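You operate a simulated robot arm through the tools that you are given. There is no shell and no other tool. Be economical: measure what you need, move in short steps, check, and stop when the job is done.

Carry out the task below with a simulated robot arm. There is one attempt and no reset: what you move stays moved.

Task
Run the green-banded nut down its stud, snug it up with its socket and dot the stud's tip.
Fine: socket of the same colour, put back after; blue marker, back in its pot; leave the other studs and nuts. Set down upright: what you pick out, blue marker.

It is judged by the outcome, as a careful person would: the job done as asked, and still so three seconds after it is handed in. It fails if anything else is knocked over, pushed out of place, dropped, spilled or broken.

Robot
A 7-joint arm with a two-finger parallel gripper, fixed in place. Base frame: the origin is at the foot of the arm, x ahead of it, y to its left, z up. Lengths are in mm, angles in degrees, forces in N, time in s.
With the tool pointing down near the work surface it reaches from about 240 to 680 mm from the base axis. Its first joint turns from -66.0 to 66.0 degrees. Payload 2.4 kg.
The TCP is the grasp point between the finger pads, 30 mm short of the fingertips. In the tool frame z runs along the fingers and y along their closing line. Largest opening 94 mm; finger width 28, thickness 10; the body of the gripper, 50 by 96 mm, starts 55 mm behind the TCP.
Orientation is that of the tool frame in the base frame, as a unit quaternion [x, y, z, w]. With the fingers straight down and closing along the base's y, the tool's x points along the base's -x, its y along +y and its z along -z.

Tools
- The arm moves only by the tool arm_command. Its argument "commands" is text: rows parted by semicolons, each of 7 numbers parted by spaces: the shift along the tool's x, y, z in mm, then the turn, a rotation vector about the tool's x, y, z in degrees, then the opening, from 0 (shut) to 1 (fully open). In form: x y z rx ry rz hand; .... A call has 1 to 10 rows; each row is the pose to reach, as a shift and turn from the pose commanded when the call began, along the tool's axes at that moment. A row lasts 0.2 s, in which the tool goes at most 50 mm and 8.6 degrees; a call with a longer step from one row to the next is refused whole, and so is a gripper value outside its range. A pose out of reach is approached as far as the arm can. The call stops where the force on the tool passes 70 N (or 10 N more than at its start, if that is more) or the arm is blocked; 0.2 s more then pass. Each finger travels about 153 mm/s and halts on what it meets, pressing with about 20 N; the grip force reading is that of the motor and also rises with nothing between the fingers. The clock runs only during rows and for 0.2 s after the last one: add rows that repeat a pose to give the fingers time. The reply holds the time, the measured pose of the TCP, the force on the tool along the base axes, the opening and the grip force, in the units named above and with some noise, with the torque about the TCP (base axes, N m) and any sound that the robot's microphone picked up, and new pictures: "pictures" is both (left out), scene, wrist or none.
- Cameras (640 x 400 px; columns grow to the right, rows downward): "scene" is fixed at [25.3, 459.9, 1457.8]; the picture's right is [-0.87, -0.49, 0.00], its down [-0.21, 0.38, -0.90] and it looks along [0.44, -0.79, -0.43] (base axes); focal length 330 px, centre (320, 200). "wrist" rides on the gripper at [76, 14, -102] in the tool frame; the picture's right is [-0.18, 0.98, 0.00], its down [-0.75, -0.14, -0.64] and it looks along [-0.63, -0.12, 0.77] (tool axes); focal length 243 px, centre (320, 200). There is no depth. A picture from a camera that has moved, and an enlarged one, comes with that camera's place and axes in the base frame and with its lens.
- zoom(camera, box): a new picture of the part [left, top, right, bottom] of that camera's present view, enlarged. It takes no simulated time.
- sign_off(): hands the job in; it is judged then, once.

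Work in short steps. Places have to be worked out from the pictures, the camera data and where the tool is seen: move nearer, look again, correct. Check each grasp and each placing, and mend what went wrong. You have 120 turns and 200 pictures in all, those below and enlarged ones among them. Open the gripper and draw the arm clear of the work before you hand the job in, unless the task says otherwise; then end with one line.

The tools are called by a JSON object that holds its "op" and its "data". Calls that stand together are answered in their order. arm_command: Moves the arm, as the interface text tells. Its arguments: {"type":"object","properties":{"commands":{"type":"string"},"pictures":{"type":"string","enum":["both","scene","wrist","none"]}},"required":["commands"]} The other tools are called the same way: zoom (camera, box) takes an enlarged picture of a part of a camera's view; sign_off () hands the job in.

At the start:

```text
time_s: 0.0
position: [448.0, -84.3, 1244.6]
orientation: [-0.001, 1.0, 0.0, 0.0]
wrist_force: [0.5, -0.6, 0.4]
ft_torque: [0.02, 0.01, 0.0]
opening: 94.0
finger_force: 0.0
```

scene: 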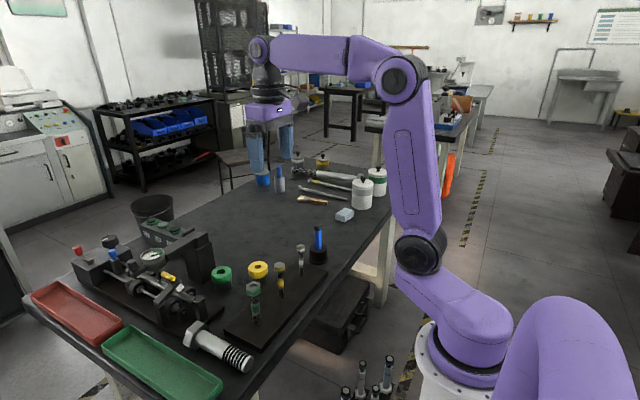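
wrist: 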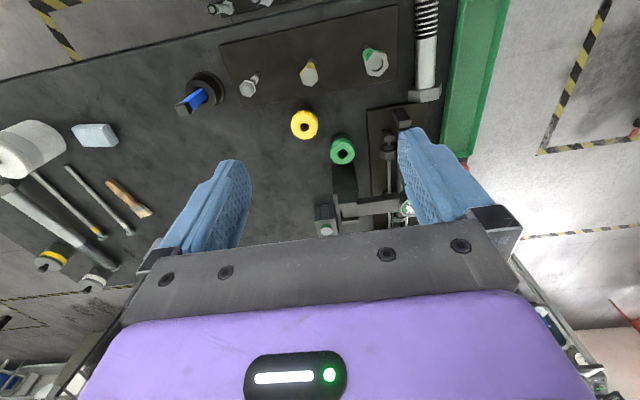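

I start by enlarging both views to identify studs, nuts, sockets and marker.

{"op": "zoom", "data": {"camera": "scene", "box": [180, 210, 360, 330]}}

{"op": "zoom", "data": {"camera": "wrist", "box": [160, 20, 440, 195]}}

```text
3.33 times, centred on (270, 270) of scene
camera zoom: at [25.3, 459.9, 1457.8], right [-0.87, -0.49, 0.0], down [-0.21, 0.38, -0.9], along [0.44, -0.79, -0.43], focal length 1101 px, centre (487, -33)
```

zoom: 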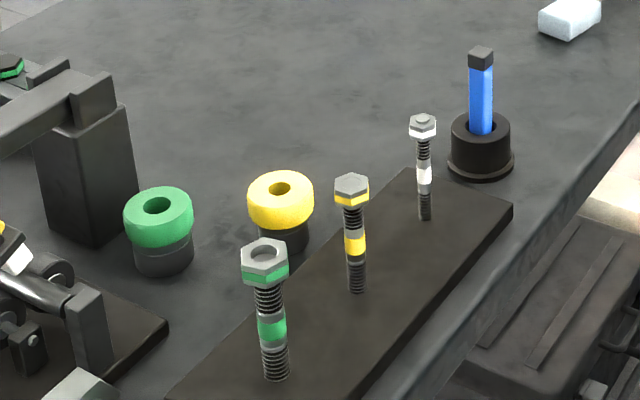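

```text
2.29 times, centred on (300, 108) of wrist
camera zoom: at [371.9, -70.2, 1347.1], right [0.18, 0.98, 0.0], down [0.75, -0.14, 0.64], along [0.63, -0.12, -0.77], focal length 555 px, centre (366, 411)
```

zoom: 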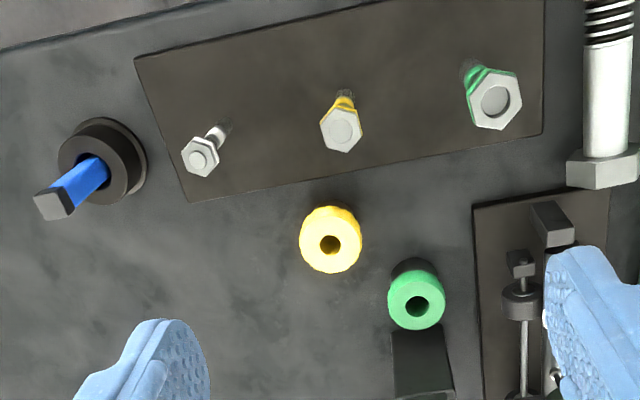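

Triangulating puts the green nut's top near (463, -3, 942) and the plate at about z=820. I move closer above it for a look.

{"op": "arm_command", "data": {"commands": "0 25 35 0 0 0 1; 0 50 70 0 0 0 1; 0 75 105 0 0 0 1; 0 80 140 0 0 0 1; 0 80 170 0 0 0 1; 0 80 170 0 0 0 1"}}

```text
time_s: 1.4
position: [448.1, -4.5, 1073.0]
orientation: [0.0, 1.0, 0.0, 0.0]
wrist_force: [-0.1, -0.1, 0.1]
ft_torque: [-0.02, 0.0, 0.03]
opening: 94.0
finger_force: 0.1
camera wrist: at [372.6, 9.8, 1176.0], right [0.18, 0.98, 0.0], down [0.75, -0.14, 0.64], along [0.63, -0.12, -0.77], focal length 243 px, centre (320, 200)
```

scene: 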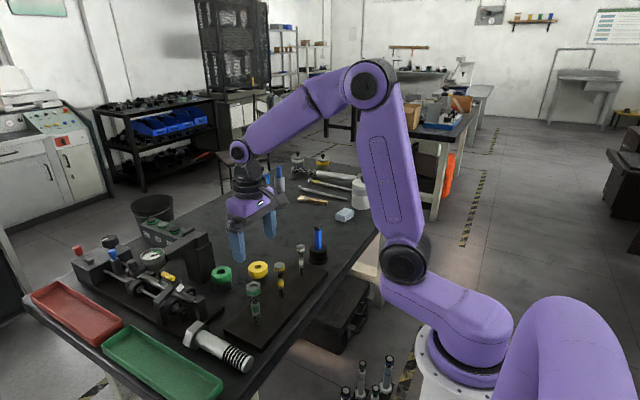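
wrist: 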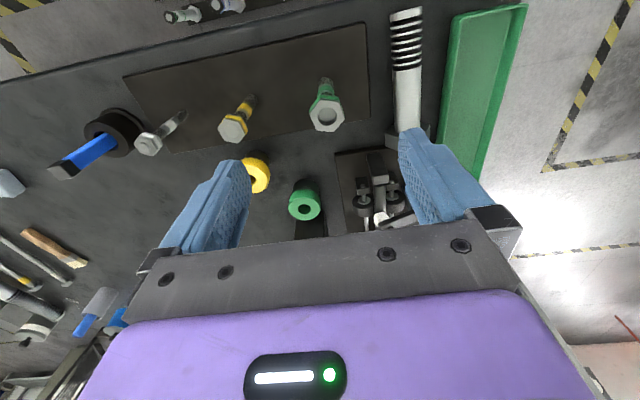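

Zooming on the nut and sockets from here.

{"op": "zoom", "data": {"camera": "wrist", "box": [200, 60, 400, 230]}}

{"op": "zoom", "data": {"camera": "scene", "box": [225, 260, 305, 330]}}

```text
2.35 times, centred on (300, 145) of wrist
camera zoom: at [372.6, 9.8, 1176.0], right [0.18, 0.98, 0.0], down [0.75, -0.14, 0.64], along [0.63, -0.12, -0.77], focal length 571 px, centre (367, 329)
```

zoom: 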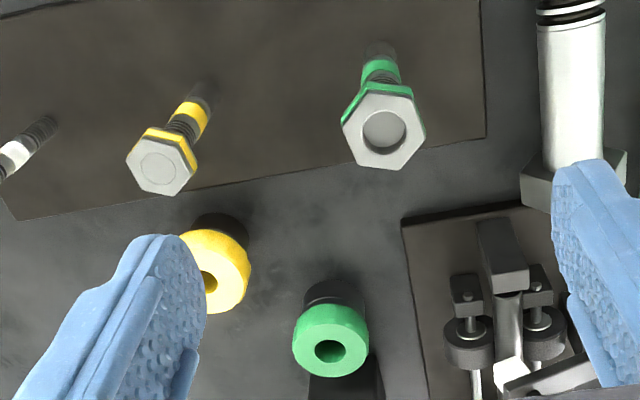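

```text
5.71 times, centred on (265, 295) of scene
camera zoom: at [25.3, 459.9, 1457.8], right [-0.87, -0.49, 0.0], down [-0.21, 0.38, -0.9], along [0.44, -0.79, -0.43], focal length 1887 px, centre (634, -343)
```

zoom: 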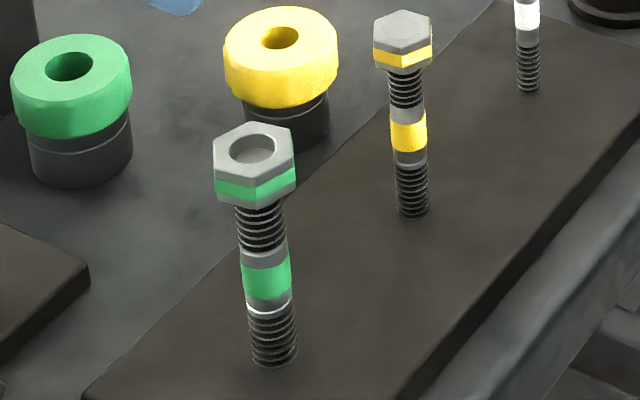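

{"op": "zoom", "data": {"camera": "wrist", "box": [300, 75, 350, 140]}}

{"op": "zoom", "data": {"camera": "scene", "box": [240, 275, 270, 330]}}

```text
6.15 times, centred on (325, 108) of wrist
camera zoom: at [372.6, 9.8, 1176.0], right [0.18, 0.98, 0.0], down [0.75, -0.14, 0.64], along [0.63, -0.12, -0.77], focal length 1493 px, centre (289, 769)
```

zoom: 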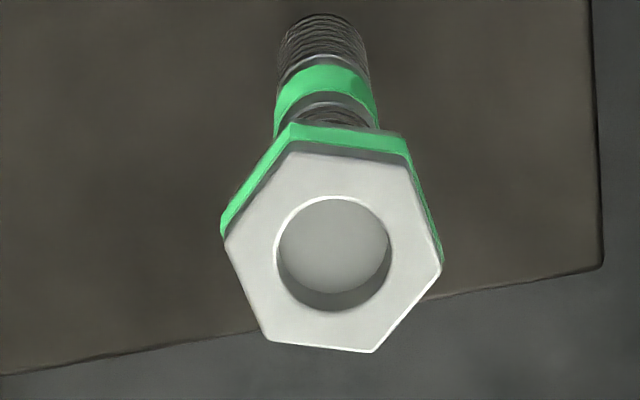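

```text
7.27 times, centred on (255, 302) of scene
camera zoom: at [25.3, 459.9, 1457.8], right [-0.87, -0.49, 0.0], down [-0.21, 0.38, -0.9], along [0.44, -0.79, -0.43], focal length 2402 px, centre (793, -546)
```

zoom: 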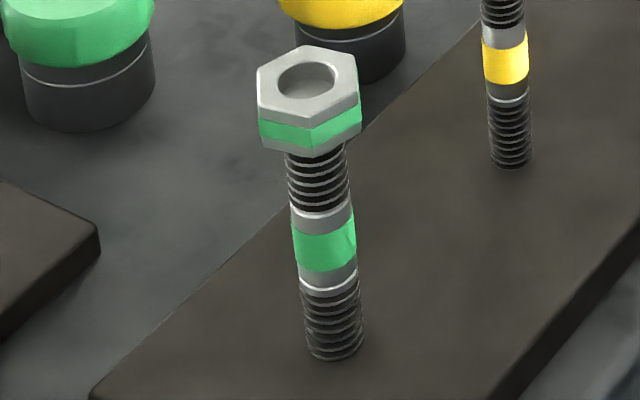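

Hex fit: nut centre ≈(462, -1.5), 30 mm across flats, corner phase ≈12°. Flats align at tool turn −12° mod 60; I wind the hand back (−132°) so as to have a long tightening sweep, while approaching from above.

{"op": "arm_command", "data": {"commands": "-3 1 10 0 0 -8 0.7; -6 2 20 0 0 -16 0.7; -14 3 30 0 0 -24 0.7; -14 3 40 0 0 -32 0.7; -14 3 50 0 0 -40 0.7; -14 3 50 0 0 -48 0.7; -14 3 50 0 0 -56 0.7; -14 3 50 0 0 -64 0.7; -14 3 50 0 0 -72 0.7; -14 3 50 0 0 -72 0.7"}}

```text
time_s: 3.6
position: [462.3, -0.7, 1024.7]
orientation: [-0.588, 0.809, 0.0, 0.0]
wrist_force: [-0.5, -0.3, 0.0]
ft_torque: [0.0, -0.02, 0.0]
opening: 66.0
finger_force: 0.1
camera wrist: at [425.0, -69.7, 1127.2], right [-0.88, 0.48, 0.0], down [0.37, 0.67, 0.64], along [0.31, 0.56, -0.77], focal length 243 px, centre (320, 200)
```

scene: 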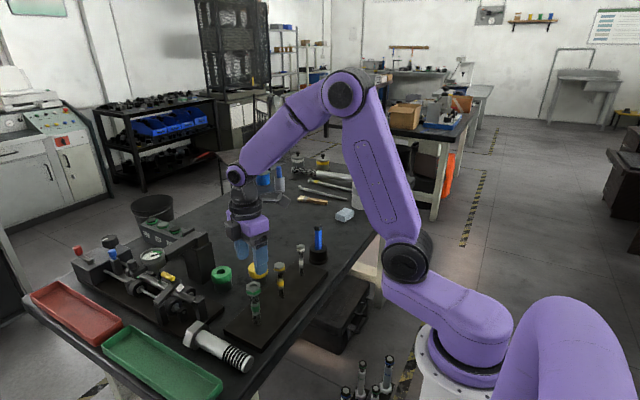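
wrist: 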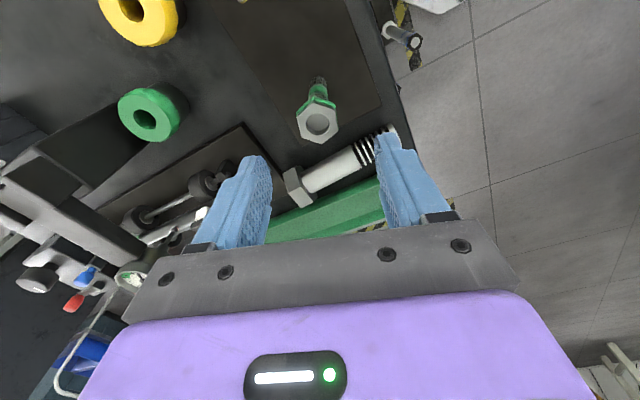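

Rotation works and the nut stays lined up; refined centre ≈(462.5, −3). I continue the wind-back another 60° to test the range.

{"op": "arm_command", "data": {"commands": "0 0 0 0 0 -8 0.7; 0 0 0 0 0 -16 0.7; 0 0 0 0 0 -24 0.7; 0 0 0 0 0 -32 0.7; 0 0 0 0 0 -40 0.7; 0 0 0 0 0 -48 0.7; 0 0 0 0 0 -56 0.7; 0 0 0 0 0 -60 0.7; 0 0 0 0 0 -60 0.7", "pictures": "wrist"}}

```text
time_s: 5.6
position: [462.9, -0.7, 1023.5]
orientation: [0.914, -0.407, 0.0, 0.001]
wrist_force: [0.2, -0.2, 0.5]
ft_torque: [-0.03, -0.04, 0.01]
opening: 65.6
finger_force: 0.0
camera wrist: at [502.4, -67.2, 1127.6], right [-0.85, -0.52, 0.0], down [-0.4, 0.65, 0.64], along [-0.34, 0.55, -0.77], focal length 243 px, centre (320, 200)
```

wrist: 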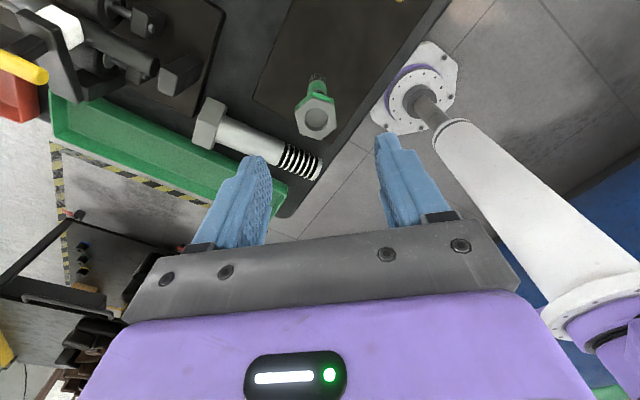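

Range is fine. Descend to bracket the nut (TCP z≈948), close on the flats.

{"op": "arm_command", "data": {"commands": "2.2 1 30 0 0 0 0.7; 2.2 1 55 0 0 0 0.7; 2.2 1 75 0 0 0 0.7; 2.2 1 75 0 0 0 0.7; 2.2 1 75 0 0 0 0.2; 2.2 1 75 0 0 0 0.2; 2.2 1 75 0 0 0 0.2"}}

```text
time_s: 7.2
position: [465.1, -1.9, 950.1]
orientation: [0.914, -0.407, 0.003, -0.003]
wrist_force: [19.7, 19.8, -8.4]
ft_torque: [0.28, -0.27, -0.08]
opening: 31.8
finger_force: 20.1
camera wrist: at [505.9, -68.2, 1052.8], right [-0.85, -0.52, -0.01], down [-0.41, 0.65, 0.64], along [-0.33, 0.55, -0.77], focal length 243 px, centre (320, 200)
```

scene: 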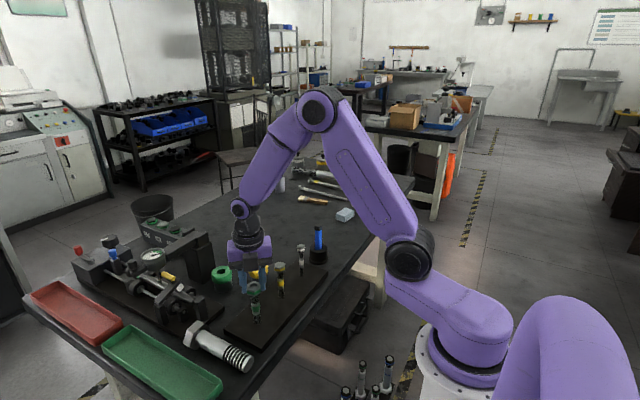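
wrist: 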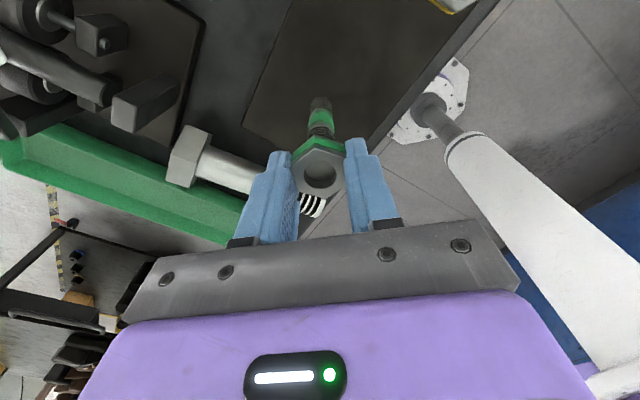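

Gripped (31.8 mm) but a side force along the closing line shows I'm a few mm off; shift toward it to relax.

{"op": "arm_command", "data": {"commands": "0 -1.5 0 0 0 0 0.2; 0 -2.5 0 0 0 0 0.2; 0 -2.5 0 0 0 0 0.2", "pictures": "none"}}

{"op": "zoom", "data": {"camera": "wrist", "box": [240, 80, 400, 240]}}

```text
time_s: 8.0
position: [467.3, -1.6, 948.6]
orientation: [0.914, -0.407, 0.002, 0.0]
wrist_force: [14.7, 20.1, -4.4]
ft_torque: [0.08, -0.55, -0.07]
opening: 31.9
finger_force: 20.2
```

```text
2.50 times, centred on (320, 160) of wrist
camera zoom: at [506.2, -68.1, 1052.8], right [-0.85, -0.52, 0.0], down [-0.4, 0.65, 0.64], along [-0.33, 0.55, -0.77], focal length 606 px, centre (320, 300)
```

zoom: 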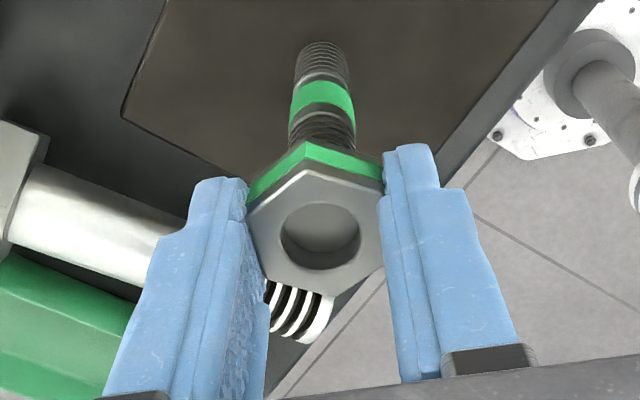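

Side force only fell slightly; shift another bit and watch trend.

{"op": "arm_command", "data": {"commands": "0 -1.5 0 0 0 0 0.2; 0 -3 0 0 0 0 0.2; 0 -3 0 0 0 0 0.2; 0 -3 0 0 0 0 0.2", "pictures": "none"}}

```text
time_s: 9.0
position: [466.8, -0.7, 949.2]
orientation: [0.913, -0.408, 0.0, 0.0]
wrist_force: [5.0, -0.3, 13.3]
ft_torque: [-0.03, -0.17, -0.04]
opening: 31.8
finger_force: 19.8
```

In-plane force is gone. Try a first tightening turn of 48° clockwise at constant height and read the reaction.

{"op": "arm_command", "data": {"commands": "0 0 0 0 0 8 0.2; 0 0 0 0 0 16 0.2; 0 0 0 0 0 24 0.2; 0 0 0 0 0 32 0.2; 0 0 0 0 0 40 0.2; 0 0 0 0 0 48 0.2; 0 0 0 0 0 48 0.2", "pictures": "wrist"}}

{"op": "zoom", "data": {"camera": "scene", "box": [235, 260, 285, 330]}}

```text
time_s: 10.6
position: [464.5, 0.3, 947.8]
orientation: [-0.669, 0.743, 0.002, -0.001]
wrist_force: [-7.8, -6.4, -10.5]
ft_torque: [-0.15, 0.08, -0.02]
opening: 32.0
finger_force: 19.5
camera wrist: at [443.4, -73.9, 1051.9], right [-0.96, 0.29, 0.01], down [0.22, 0.73, 0.64], along [0.18, 0.61, -0.77], focal length 243 px, centre (320, 200)
```

wrist: 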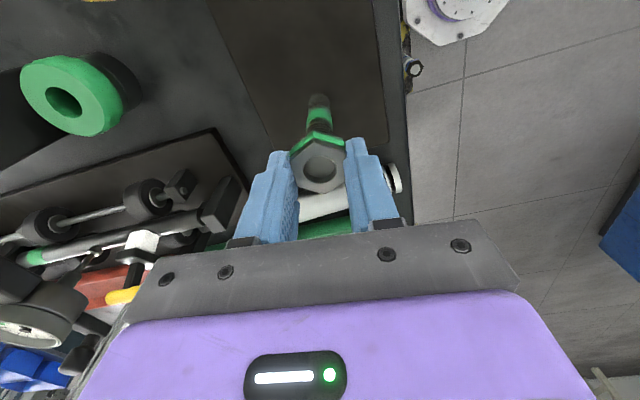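

```text
5.71 times, centred on (260, 295) of scene
camera zoom: at [25.3, 459.7, 1457.8], right [-0.87, -0.49, 0.0], down [-0.21, 0.38, -0.9], along [0.44, -0.79, -0.43], focal length 1887 px, centre (663, -343)
```

zoom: 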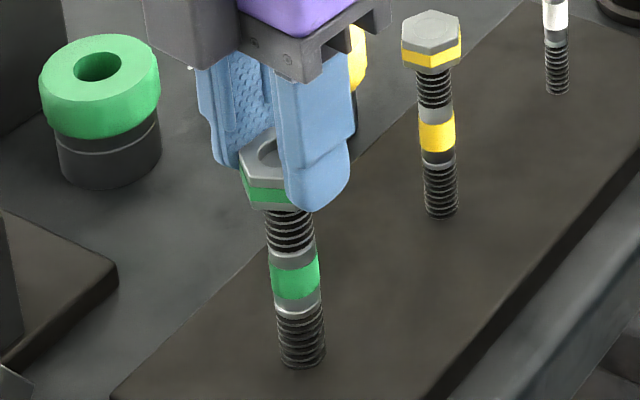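

Nut turns with the hand and pulls it down (thread right-handed, coarse pitch ≈10 mm/turn). Continue 80° while following down.

{"op": "arm_command", "data": {"commands": "0 0 0.9 0 0 8 0.2; 0 0 1.2 0 0 16 0.2; 0 0 1.4 0 0 24 0.2; 0 0 1.6 0 0 32 0.2; 0 0 1.8 0 0 40 0.2; 0 0 2.0 0 0 48 0.2; 0 0 2.3 0 0 56 0.2; 0 0 2.5 0 0 64 0.2; 0 0 2.7 0 0 72 0.2; 0 0 2.7 0 0 72 0.2", "pictures": "none"}}

{"op": "zoom", "data": {"camera": "scene", "box": [235, 260, 285, 330]}}

```text
time_s: 12.8
position: [467.5, -0.5, 946.2]
orientation: [-0.104, 0.995, 0.0, -0.001]
wrist_force: [-15.1, 8.3, 0.2]
ft_torque: [0.15, 0.49, -0.02]
opening: 31.7
finger_force: 19.9
```

```text
5.71 times, centred on (260, 295) of scene
camera zoom: at [24.9, 460.1, 1457.7], right [-0.87, -0.49, 0.0], down [-0.21, 0.38, -0.9], along [0.44, -0.79, -0.43], focal length 1887 px, centre (663, -343)
```

zoom: 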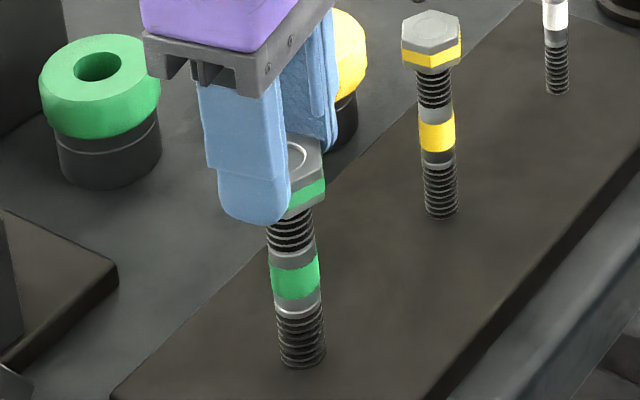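

Following nicely (≈9 mm/turn; ~16 mm of thread left). Continue 80° more with small recentering.

{"op": "arm_command", "data": {"commands": "0.9 0.7 0.2 0 0 8 0.2; 0.9 0.7 0.4 0 0 16 0.2; 0.9 0.7 0.6 0 0 24 0.2; 0.9 0.7 0.8 0 0 32 0.2; 0.9 0.7 1.0 0 0 40 0.2; 0.9 0.7 1.2 0 0 48 0.2; 0.9 0.7 1.4 0 0 56 0.2; 0.9 0.7 1.6 0 0 64 0.2; 0.9 0.7 1.8 0 0 72 0.2; 0.9 0.7 2 0 0 80 0.2", "pictures": "none"}}

```text
time_s: 15.0
position: [465.9, -0.1, 943.6]
orientation: [0.56, 0.828, 0.0, -0.002]
wrist_force: [-9.8, -17.3, -3.0]
ft_torque: [-0.41, 0.14, 0.06]
opening: 31.8
finger_force: 19.2
```

{"op": "arm_command", "data": {"commands": "-0.8 -1 0.4 0 0 8 0.2; -0.8 -1 0.6 0 0 16 0.2; -0.8 -1 0.8 0 0 24 0.2; -0.8 -1 1.0 0 0 32 0.2; -0.8 -1 1.2 0 0 40 0.2; -0.8 -1 1.4 0 0 48 0.2; -0.8 -1 1.6 0 0 56 0.2; -0.8 -1 1.8 0 0 64 0.2; -0.8 -1 2.0 0 0 72 0.2; -0.8 -1 2.2 0 0 80 0.2", "pictures": "scene"}}

{"op": "zoom", "data": {"camera": "scene", "box": [235, 260, 285, 330]}}

```text
time_s: 17.2
position: [465.3, 0.1, 942.9]
orientation: [0.961, 0.275, -0.002, -0.001]
wrist_force: [-7.5, 0.2, -8.8]
ft_torque: [0.06, 0.07, 0.05]
opening: 31.6
finger_force: 20.1
```

scene: 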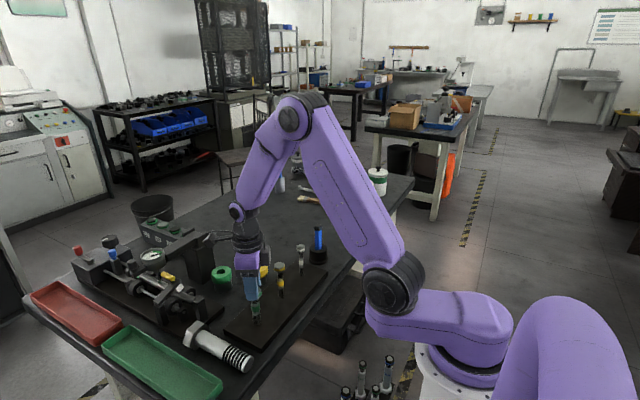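

```text
5.71 times, centred on (260, 295) of scene
camera zoom: at [25.2, 459.9, 1457.8], right [-0.87, -0.49, 0.0], down [-0.21, 0.38, -0.9], along [0.44, -0.79, -0.43], focal length 1887 px, centre (663, -343)
```

zoom: 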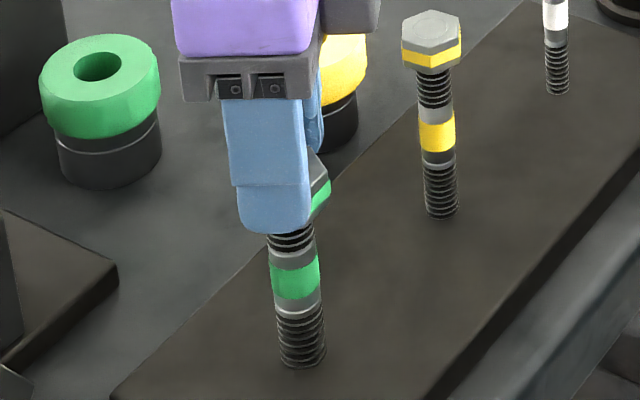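

280° done. Open, unwind 240° around the nut at this height (three calls), then regrip.

{"op": "arm_command", "data": {"commands": "0 0 0 0 0 0 0.65; 0 0 0 0 0 -8.5 0.65; 0 0 0 0 0 -17 0.65; 0 0 0 0 0 -25.5 0.65; 0 0 0 0 0 -34 0.65; 0 0 0 0 0 -42.5 0.65; 0 0 0 0 0 -51 0.65; 0 0 0 0 0 -59.5 0.65; 0 0 0 0 0 -68 0.65; 0 0 0 0 0 -76.5 0.65", "pictures": "none"}}

{"op": "arm_command", "data": {"commands": "0 0 0 0 0 -8.5 0.65; 0 0 0 0 0 -17 0.65; 0 0 0 0 0 -25.5 0.65; 0 0 0 0 0 -34 0.65; 0 0 0 0 0 -42.5 0.65; 0 0 0 0 0 -51 0.65; 0 0 0 0 0 -59.5 0.65; 0 0 0 0 0 -68 0.65; 0 0 0 0 0 -76.5 0.65; 0 0 0 0 0 -85 0.65", "pictures": "none"}}

{"op": "arm_command", "data": {"commands": "0 0 0 0 0 -8.5 0.65; 0 0 0 0 0 -17 0.65; 0 0 0 0 0 -25.5 0.65; 0 0 0 0 0 -34 0.65; 0 0 0 0 0 -42.5 0.65; 0 0 0 0 0 -51 0.65; 0 0 0 0 0 -59.5 0.65; 0 0 0 0 0 -68 0.65; 0 0 0 0 0 -76.5 0.65; 0 0 0 0 0 -78.5 0.65"}}

{"op": "zoom", "data": {"camera": "wrist", "box": [240, 80, 400, 240]}}

```text
time_s: 19.4
position: [464.3, -1.2, 941.3]
orientation: [0.584, 0.812, 0.0, -0.001]
wrist_force: [0.4, 0.2, 0.1]
ft_torque: [-0.01, -0.01, -0.03]
opening: 60.9
finger_force: 0.1
```

```text
time_s: 21.6
position: [465.2, -0.2, 942.9]
orientation: [-0.119, 0.993, 0.0, 0.0]
wrist_force: [0.3, -0.1, -0.4]
ft_torque: [-0.03, 0.0, 0.02]
opening: 61.1
finger_force: 0.0
```

```text
time_s: 23.8
position: [465.9, -0.7, 941.3]
orientation: [0.72, -0.694, 0.0, 0.0]
wrist_force: [0.0, 0.6, 0.9]
ft_torque: [-0.05, -0.03, -0.04]
opening: 61.1
finger_force: 0.1
camera wrist: at [453.9, -77.0, 1045.1], right [-0.99, 0.15, 0.0], down [0.11, 0.76, 0.64], along [0.09, 0.64, -0.77], focal length 243 px, centre (320, 200)
```

scene: 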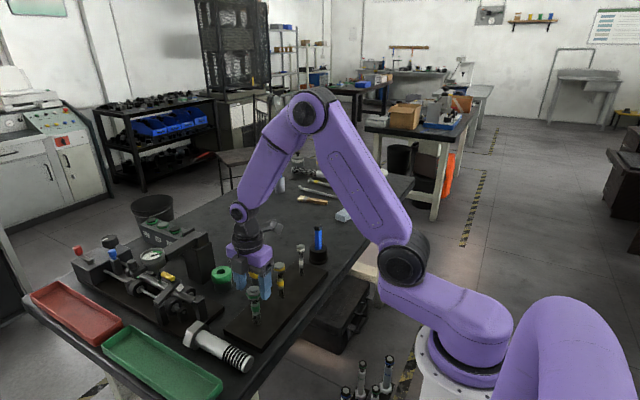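
wrist: 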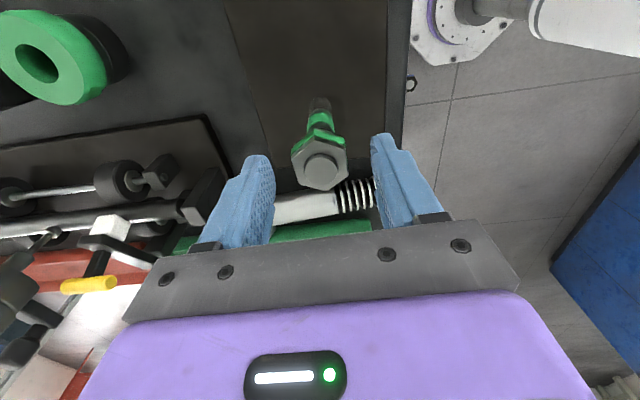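

```text
2.50 times, centred on (320, 160) of wrist
camera zoom: at [453.9, -77.0, 1045.1], right [-0.99, 0.15, 0.0], down [0.11, 0.76, 0.64], along [0.09, 0.64, -0.77], focal length 606 px, centre (320, 300)
```

zoom: 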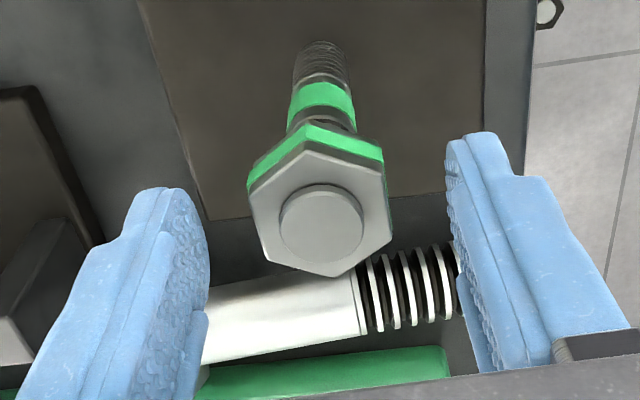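

Stud tip is now proud of the nut. Regrip and turn on.

{"op": "arm_command", "data": {"commands": "0 0 0 0 0 0 0.2; 0 0 0 0 0 0 0.2; 0 0 0.2 0 0 8.5 0.2; 0 0 0.4 0 0 17 0.2; 0 0 0.6 0 0 25.5 0.2; 0 0 0.8 0 0 34 0.2; 0 0 1.0 0 0 42.5 0.2; 0 0 1.2 0 0 51 0.2; 0 0 1.4 0 0 59.5 0.2; 0 0 1.6 0 0 68 0.2", "pictures": "none"}}

```text
time_s: 26.0
position: [463.8, -0.2, 940.4]
orientation: [-0.207, 0.978, 0.0, -0.001]
wrist_force: [-7.7, 9.6, -4.9]
ft_torque: [0.27, 0.07, 0.04]
opening: 31.6
finger_force: 19.9
```

{"op": "arm_command", "data": {"commands": "0.5 0.5 0.4 0 0 8.5 0.2; 0.5 0.5 0.6 0 0 17 0.2; 0.5 0.5 0.9 0 0 25.5 0.2; 0.5 0.5 1.1 0 0 34 0.2; 0.5 0.5 1.3 0 0 42.5 0.2; 0.5 0.5 1.5 0 0 51 0.2; 0.5 0.5 1.7 0 0 59.5 0.2; 0.5 0.5 1.9 0 0 68 0.2; 0.5 0.5 2.1 0 0 76.5 0.2; 0.5 0.5 2.3 0 0 85 0.2", "pictures": "none"}}

{"op": "arm_command", "data": {"commands": "0 0 0.2 0 0 8.5 0.2; 0 0 0.4 0 0 17 0.2; 0 0 0.6 0 0 25.5 0.2; 0 0 0.8 0 0 34 0.2; 0 0 1.0 0 0 42.5 0.2; 0 0 1.2 0 0 51 0.2; 0 0 1.4 0 0 59.5 0.2; 0 0 1.6 0 0 68 0.2; 0 0 1.8 0 0 76.5 0.2; 0 0 2 0 0 85 0.2", "pictures": "none"}}

{"op": "zoom", "data": {"camera": "scene", "box": [235, 260, 285, 330]}}

```text
time_s: 28.2
position: [464.0, -0.1, 938.5]
orientation: [0.509, 0.861, 0.0, 0.0]
wrist_force: [4.2, 7.1, -10.1]
ft_torque: [0.08, -0.12, 0.09]
opening: 31.6
finger_force: 20.1
```

```text
time_s: 30.4
position: [464.2, -0.8, 935.0]
orientation: [0.957, 0.29, 0.0, 0.0]
wrist_force: [3.9, -1.3, -11.1]
ft_torque: [-0.03, -0.13, 0.06]
opening: 31.5
finger_force: 20.3
```

```text
5.71 times, centred on (260, 295) of scene
camera zoom: at [25.7, 459.8, 1457.8], right [-0.87, -0.49, 0.0], down [-0.21, 0.38, -0.9], along [0.44, -0.79, -0.43], focal length 1887 px, centre (663, -343)
```

zoom: 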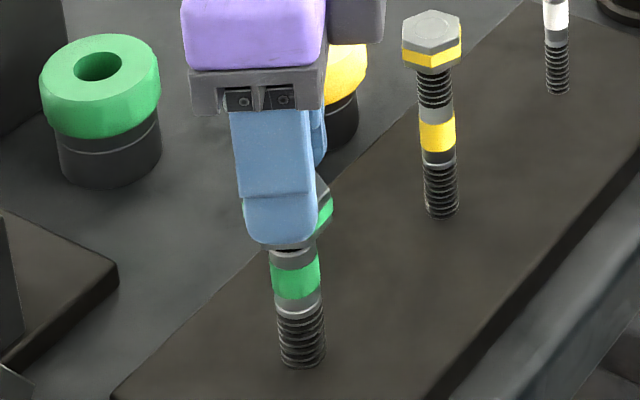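

Nearly at the shank. Unwind again 180° and take another bite.

{"op": "arm_command", "data": {"commands": "0 0 0 0 0 0 0.65; 0 0 0 0 0 -8.5 0.65; 0 0 0 0 0 -17 0.65; 0 0 0 0 0 -25.5 0.65; 0 0 0 0 0 -34 0.65; 0 0 0 0 0 -42.5 0.65; 0 0 0 0 0 -51 0.65; 0 0 0 0 0 -59.5 0.65; 0 0 0 0 0 -68 0.65; 0 0 0 0 0 -76.5 0.65", "pictures": "none"}}

{"op": "arm_command", "data": {"commands": "0 0 0 0 0 -8.5 0.65; 0 0 0 0 0 -17 0.65; 0 0 0 0 0 -25.5 0.65; 0 0 0 0 0 -34 0.65; 0 0 0 0 0 -42.5 0.65; 0 0 0 0 0 -51 0.65; 0 0 0 0 0 -59.5 0.65; 0 0 0 0 0 -68 0.65; 0 0 0 0 0 -76.5 0.65; 0 0 0 0 0 -85 0.65", "pictures": "none"}}

{"op": "arm_command", "data": {"commands": "0 0 0 0 0 -8.5 0.65; 0 0 0 0 0 -17 0.65; 0 0 0 0 0 -18.5 0.65; 0 0 0 0 0 -18.5 0.65"}}

{"op": "zoom", "data": {"camera": "scene", "box": [235, 260, 285, 330]}}

```text
time_s: 32.6
position: [464.7, 0.0, 935.8]
orientation: [0.569, 0.822, 0.0, 0.0]
wrist_force: [0.3, 0.2, 0.3]
ft_torque: [0.02, 0.0, 0.02]
opening: 61.1
finger_force: 0.0
```

```text
time_s: 34.8
position: [465.7, -1.0, 935.3]
orientation: [-0.136, 0.991, 0.0, 0.0]
wrist_force: [-0.7, -0.6, -0.8]
ft_torque: [0.0, 0.01, 0.01]
opening: 61.1
finger_force: 0.1
```

```text
time_s: 35.8
position: [465.8, -0.2, 936.2]
orientation: [-0.293, 0.956, 0.0, -0.001]
wrist_force: [1.2, -0.3, 0.0]
ft_torque: [-0.01, 0.0, 0.02]
opening: 61.0
finger_force: 0.1
camera wrist: at [393.5, -31.0, 1039.2], right [-0.4, 0.92, 0.0], down [0.7, 0.31, 0.64], along [0.59, 0.26, -0.77], focal length 243 px, centre (320, 200)
```

scene: 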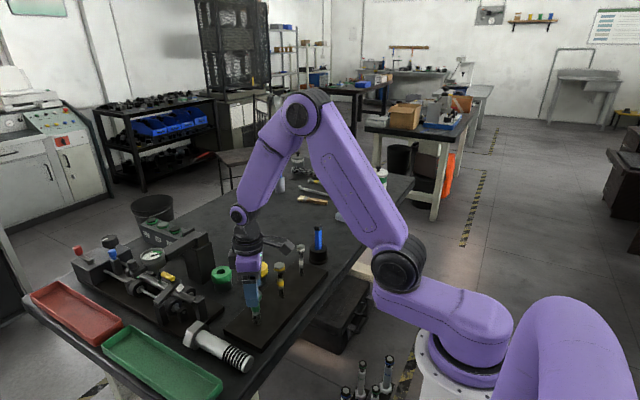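
wrist: 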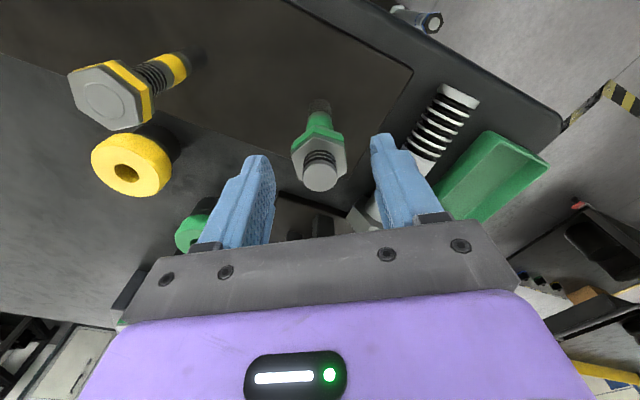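

```text
5.71 times, centred on (260, 295) of scene
camera zoom: at [25.3, 459.9, 1457.8], right [-0.87, -0.49, 0.0], down [-0.21, 0.38, -0.9], along [0.44, -0.79, -0.43], focal length 1887 px, centre (663, -343)
```

zoom: 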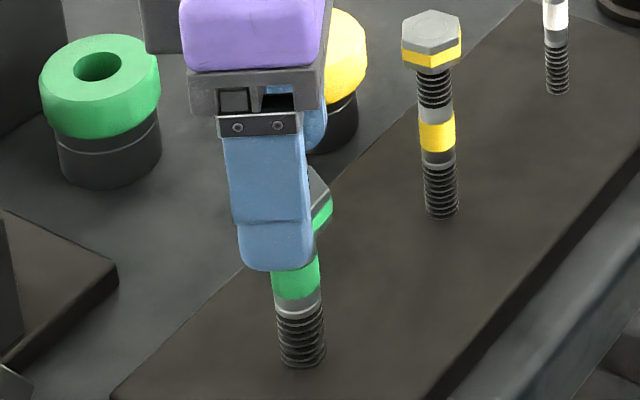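

Regrip and keep turning, watching for rising resistance.

{"op": "arm_command", "data": {"commands": "0 0 1 0 0 0 0.2; 0 0 1 0 0 0 0.2; 0 0 1.2 0 0 8.5 0.2; 0 0 1.4 0 0 17 0.2; 0 0 1.6 0 0 25.5 0.2; 0 0 1.8 0 0 34 0.2; 0 0 2.0 0 0 42.5 0.2; 0 0 2.2 0 0 51 0.2; 0 0 2.4 0 0 59.5 0.2; 0 0 2.6 0 0 68 0.2", "pictures": "none"}}

{"op": "zoom", "data": {"camera": "scene", "box": [235, 260, 285, 330]}}

```text
time_s: 38.0
position: [464.5, 0.8, 933.0]
orientation: [0.293, 0.956, 0.0, -0.001]
wrist_force: [4.4, 3.9, -12.4]
ft_torque: [0.09, -0.11, 0.11]
opening: 31.1
finger_force: 20.2
```

```text
5.71 times, centred on (260, 295) of scene
camera zoom: at [25.6, 460.0, 1457.7], right [-0.87, -0.49, 0.0], down [-0.21, 0.38, -0.9], along [0.44, -0.79, -0.43], focal length 1887 px, centre (663, -343)
```

zoom: 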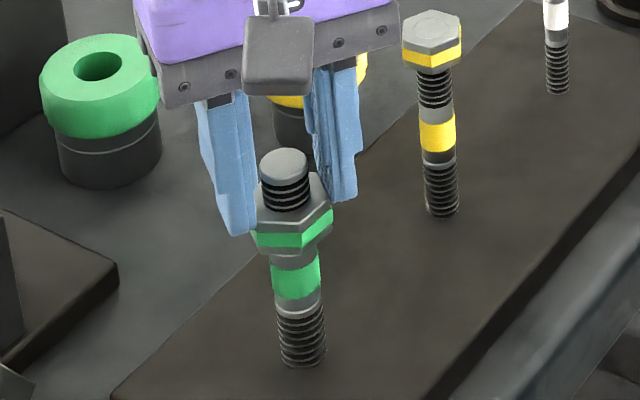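

Nut is at the shank top region. Continue turning to the seat.

{"op": "arm_command", "data": {"commands": "0 0 0.8 0 0 8.5 0.2; 0 0 1.0 0 0 17 0.2; 0 0 1.2 0 0 25.5 0.2; 0 0 1.4 0 0 34 0.2; 0 0 1.6 0 0 42.5 0.2; 0 0 1.8 0 0 51 0.2; 0 0 2.0 0 0 59.5 0.2; 0 0 2.2 0 0 68 0.2; 0 0 2.4 0 0 76.5 0.2; 0 0 2.6 0 0 85 0.2", "pictures": "wrist"}}

{"op": "zoom", "data": {"camera": "scene", "box": [235, 260, 285, 330]}}

```text
time_s: 40.2
position: [463.0, 0.2, 930.5]
orientation: [0.862, 0.506, 0.0, 0.0]
wrist_force: [5.4, 4.1, -10.7]
ft_torque: [0.14, -0.13, 0.03]
opening: 31.4
finger_force: 19.5
camera wrist: at [514.3, 59.1, 1033.9], right [0.77, -0.64, 0.0], down [-0.49, -0.59, 0.64], along [-0.41, -0.49, -0.77], focal length 243 px, centre (320, 200)
```

wrist: 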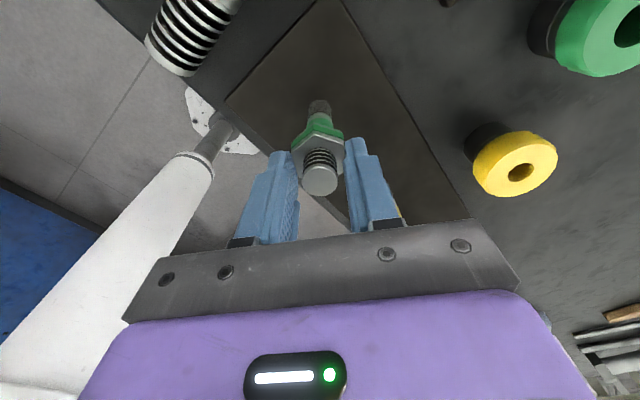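

```text
5.71 times, centred on (260, 295) of scene
camera zoom: at [25.6, 460.0, 1457.7], right [-0.87, -0.49, 0.0], down [-0.21, 0.38, -0.9], along [0.44, -0.79, -0.43], focal length 1887 px, centre (663, -343)
```

zoom: 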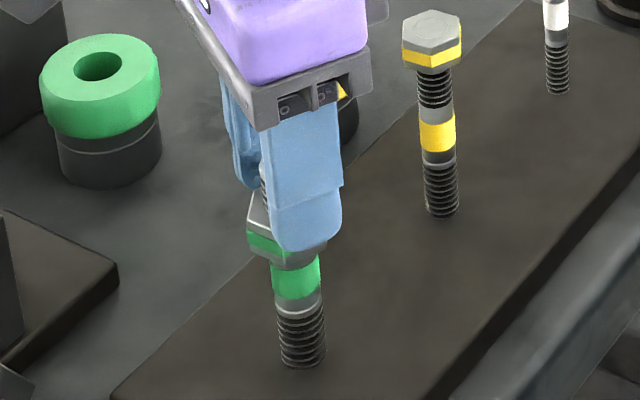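

Still free-running; go 30° more then unwind.

{"op": "arm_command", "data": {"commands": "0 0 0.8 0 0 8.5 0.2; 0 0 1.0 0 0 17 0.2; 0 0 1.2 0 0 25.5 0.2; 0 0 1.4 0 0 34 0.2; 0 0 1.4 0 0 34 0.2; 0 0 1.4 0 0 34 0.65; 0 0 1.4 0 0 25.5 0.65; 0 0 1.4 0 0 17 0.65; 0 0 1.4 0 0 8.5 0.65; 0 0 1.4 0 0 0 0.65", "pictures": "none"}}

{"op": "arm_command", "data": {"commands": "0 0 0 0 0 -8.5 0.65; 0 0 0 0 0 -17 0.65; 0 0 0 0 0 -25.5 0.65; 0 0 0 0 0 -34 0.65; 0 0 0 0 0 -42.5 0.65; 0 0 0 0 0 -51 0.65; 0 0 0 0 0 -59.5 0.65; 0 0 0 0 0 -68 0.65; 0 0 0 0 0 -76.5 0.65; 0 0 0 0 0 -85 0.65", "pictures": "none"}}

{"op": "arm_command", "data": {"commands": "0 0 0 0 0 -8.5 0.65; 0 0 0 0 0 -17 0.65; 0 0 0 0 0 -25.5 0.65; 0 0 0 0 0 -34 0.65; 0 0 0 0 0 -42.5 0.65; 0 0 0 0 0 -51 0.65; 0 0 0 0 0 -59.5 0.65; 0 0 0 0 0 -61 0.65; 0 0 0 0 0 -61 0.65"}}

{"op": "zoom", "data": {"camera": "wrist", "box": [240, 80, 400, 240]}}

{"op": "zoom", "data": {"camera": "scene", "box": [235, 260, 285, 330]}}

```text
time_s: 42.4
position: [465.3, 0.7, 929.1]
orientation: [0.861, 0.509, 0.0, -0.001]
wrist_force: [-0.5, 0.3, 1.0]
ft_torque: [-0.01, 0.01, 0.03]
opening: 61.1
finger_force: 0.0
```

```text
time_s: 44.6
position: [464.8, -0.7, 930.0]
orientation: [0.292, 0.957, 0.0, 0.0]
wrist_force: [0.0, -0.1, -0.2]
ft_torque: [0.03, 0.01, 0.0]
opening: 61.0
finger_force: 0.1
```

```text
time_s: 46.6
position: [464.4, -1.2, 930.0]
orientation: [-0.233, 0.972, 0.0, -0.001]
wrist_force: [-0.5, 0.3, -0.1]
ft_torque: [-0.02, -0.02, 0.0]
opening: 61.1
finger_force: 0.0
camera wrist: at [390.1, -22.3, 1032.7], right [-0.28, 0.96, 0.0], down [0.74, 0.22, 0.64], along [0.62, 0.18, -0.77], focal length 243 px, centre (320, 200)
```

scene: 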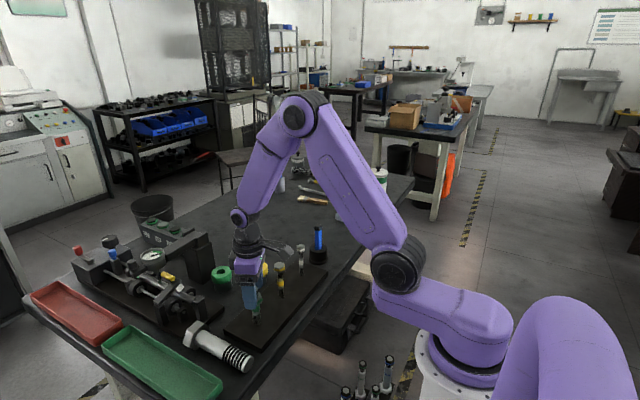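
wrist: 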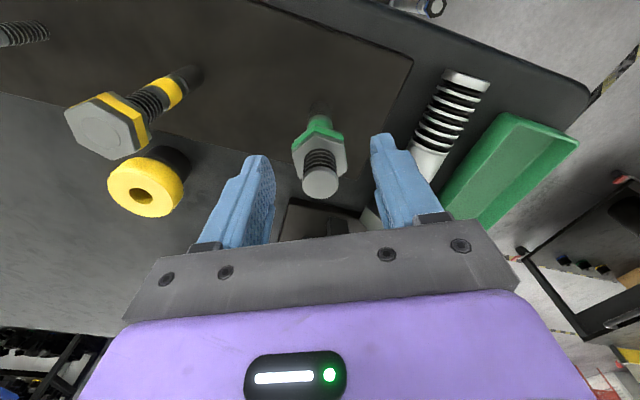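

```text
2.50 times, centred on (320, 160) of wrist
camera zoom: at [390.1, -22.3, 1032.7], right [-0.28, 0.96, 0.0], down [0.74, 0.22, 0.64], along [0.62, 0.18, -0.77], focal length 606 px, centre (320, 300)
```

zoom: 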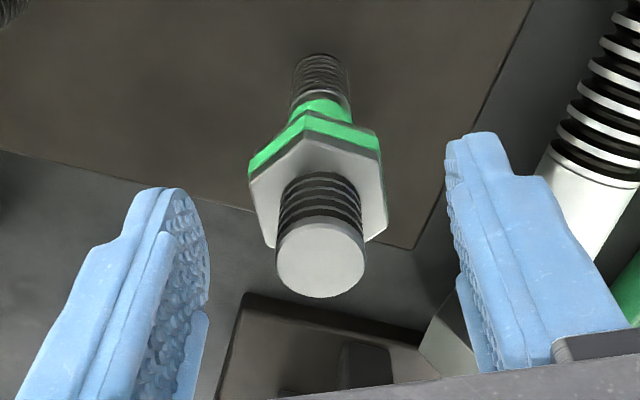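

```text
5.71 times, centred on (260, 295) of scene
camera zoom: at [25.3, 459.9, 1457.8], right [-0.87, -0.49, 0.0], down [-0.21, 0.38, -0.9], along [0.44, -0.79, -0.43], focal length 1887 px, centre (663, -343)
```

zoom: 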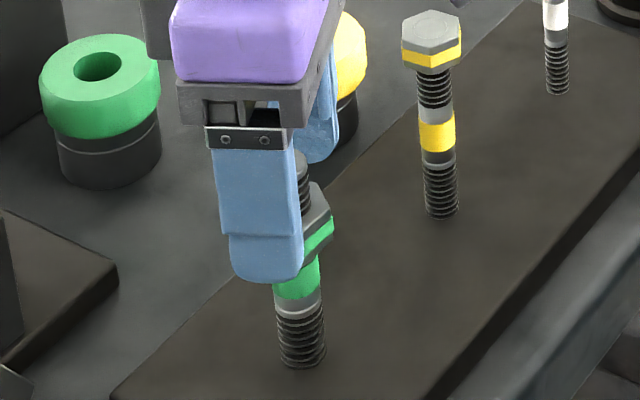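

Nut meets the band area; regrip slightly lower and keep turning.

{"op": "arm_command", "data": {"commands": "0 0 2 0 0 0 0.65; 0 0 3 0 0 0 0.2; 0 0 3 0 0 0 0.2; 0 0 3.2 0 0 8.5 0.2; 0 0 3.4 0 0 17 0.2; 0 0 3.6 0 0 25.5 0.2; 0 0 3.8 0 0 34 0.2; 0 0 4.0 0 0 42.5 0.2; 0 0 4.2 0 0 51 0.2; 0 0 4.4 0 0 59.5 0.2", "pictures": "none"}}

{"op": "arm_command", "data": {"commands": "0 0 0.4 0 0 8.5 0.2; 0 0 0.6 0 0 17 0.2; 0 0 0.8 0 0 25.5 0.2; 0 0 1.0 0 0 34 0.2; 0 0 1.2 0 0 42.5 0.2; 0 0 1.4 0 0 51 0.2; 0 0 1.6 0 0 59.5 0.2; 0 0 1.8 0 0 68 0.2; 0 0 2.0 0 0 76.5 0.2; 0 0 2.2 0 0 85 0.2", "pictures": "none"}}

{"op": "zoom", "data": {"camera": "scene", "box": [235, 260, 285, 330]}}

{"op": "zoom", "data": {"camera": "wrist", "box": [240, 80, 400, 240]}}

```text
time_s: 48.8
position: [464.9, -0.4, 925.7]
orientation: [0.282, 0.959, 0.0, 0.0]
wrist_force: [2.1, 6.8, 0.7]
ft_torque: [0.04, -0.06, 0.04]
opening: 35.7
finger_force: 20.2
```

```text
time_s: 51.0
position: [463.9, -0.4, 923.5]
orientation: [0.856, 0.517, 0.0, 0.0]
wrist_force: [4.6, -1.6, 2.6]
ft_torque: [-0.05, -0.12, -0.17]
opening: 32.2
finger_force: 20.4
```

```text
5.71 times, centred on (260, 295) of scene
camera zoom: at [25.4, 459.8, 1457.8], right [-0.87, -0.49, 0.0], down [-0.21, 0.38, -0.9], along [0.44, -0.79, -0.43], focal length 1887 px, centre (663, -343)
```

zoom: 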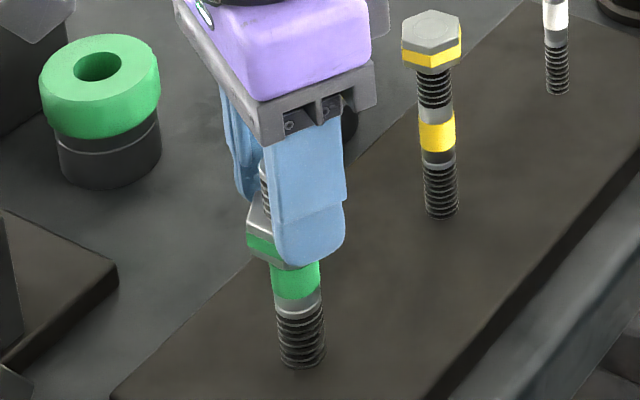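

```text
2.50 times, centred on (320, 160) of wrist
camera zoom: at [512.6, 59.9, 1026.4], right [0.78, -0.62, 0.0], down [-0.48, -0.6, 0.64], along [-0.4, -0.5, -0.77], focal length 606 px, centre (320, 300)
```

zoom: 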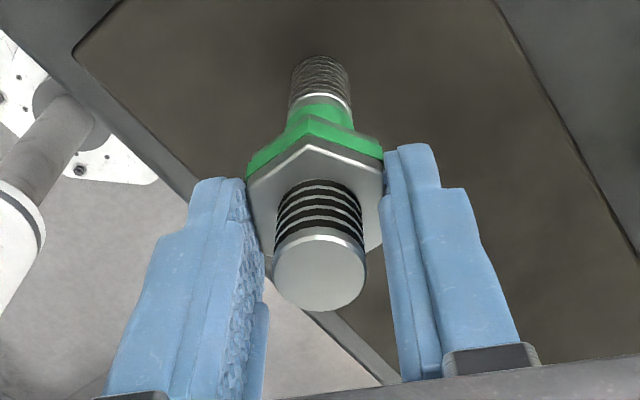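

The opening jumped to 35.7 (pads slipped over corners) and downward pull vanished: the nut is finger-tight at its seat. Release, rise and unwind while I go look at the green socket.

{"op": "arm_command", "data": {"commands": "0 0 0 0 0 0 0.65; 0 0 0 0 0 0 0.65; 0 0 -40 0 0 -8.5 0.65; 0 0 -80 0 0 -17 0.65; 0 0 -100 0 0 -25.5 0.65; 0 0 -100 0 0 -34 0.65; 0 0 -100 0 0 -42.5 0.65; 0 0 -100 0 0 -51 0.65; 0 0 -100 0 0 -59.5 0.65; 0 0 -100 0 0 -68 0.65", "pictures": "none"}}

{"op": "arm_command", "data": {"commands": "0 0 0 0 0 -8.5 0.65; 0 0 0 0 0 -17 0.65; 0 0 0 0 0 -25.5 0.65; 0 0 0 0 0 -34 0.65; 0 0 0 0 0 -42.5 0.65; 0 0 0 0 0 -50 0.65; 0 0 0 0 0 -50 0.65"}}

{"op": "zoom", "data": {"camera": "wrist", "box": [290, 60, 350, 150]}}

{"op": "zoom", "data": {"camera": "scene", "box": [235, 260, 285, 330]}}

```text
time_s: 53.2
position: [464.8, -1.4, 1023.5]
orientation: [0.417, 0.909, 0.001, 0.0]
wrist_force: [-1.0, -0.2, -0.1]
ft_torque: [0.01, 0.02, -0.03]
opening: 61.2
finger_force: 0.0
```

```text
time_s: 54.8
position: [464.7, 0.6, 1022.6]
orientation: [-0.005, 1.0, 0.0, 0.0]
wrist_force: [-0.1, -0.5, 0.6]
ft_torque: [0.01, 0.02, -0.01]
opening: 61.0
finger_force: 0.2
camera wrist: at [388.2, 13.1, 1125.8], right [0.17, 0.98, 0.0], down [0.76, -0.13, 0.64], along [0.63, -0.11, -0.77], focal length 243 px, centre (320, 200)
```

scene: 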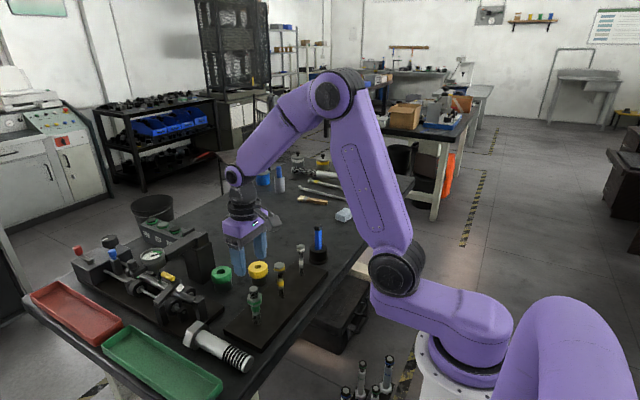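
wrist: 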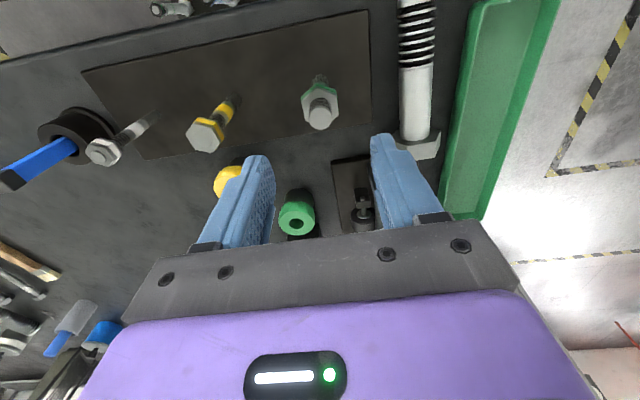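

```text
4.44 times, centred on (320, 105) of wrist
camera zoom: at [388.2, 13.1, 1125.8], right [0.17, 0.98, 0.0], down [0.76, -0.13, 0.64], along [0.63, -0.11, -0.77], focal length 1078 px, centre (320, 622)
```

zoom: 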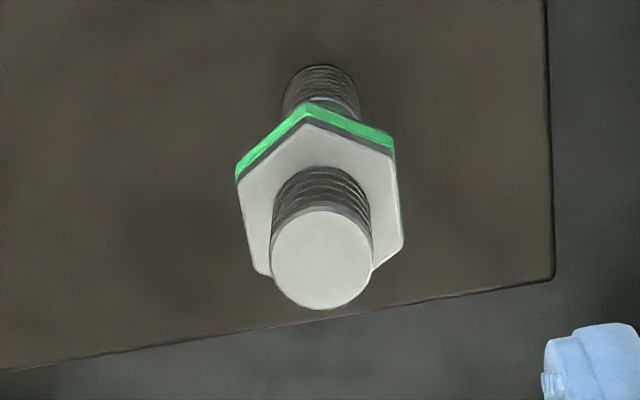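

```text
5.71 times, centred on (260, 295) of scene
camera zoom: at [25.3, 459.9, 1457.8], right [-0.87, -0.49, 0.0], down [-0.21, 0.38, -0.9], along [0.44, -0.79, -0.43], focal length 1887 px, centre (663, -343)
```

zoom: 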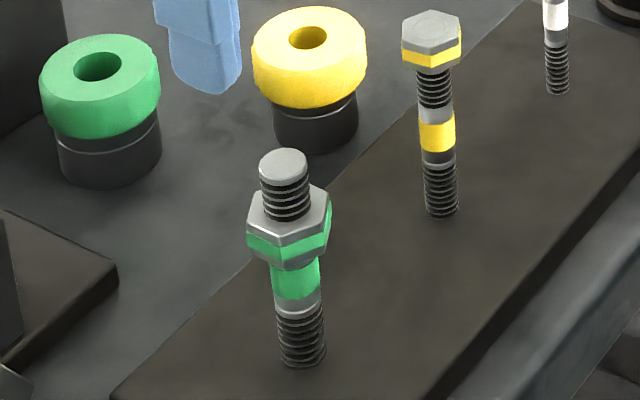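

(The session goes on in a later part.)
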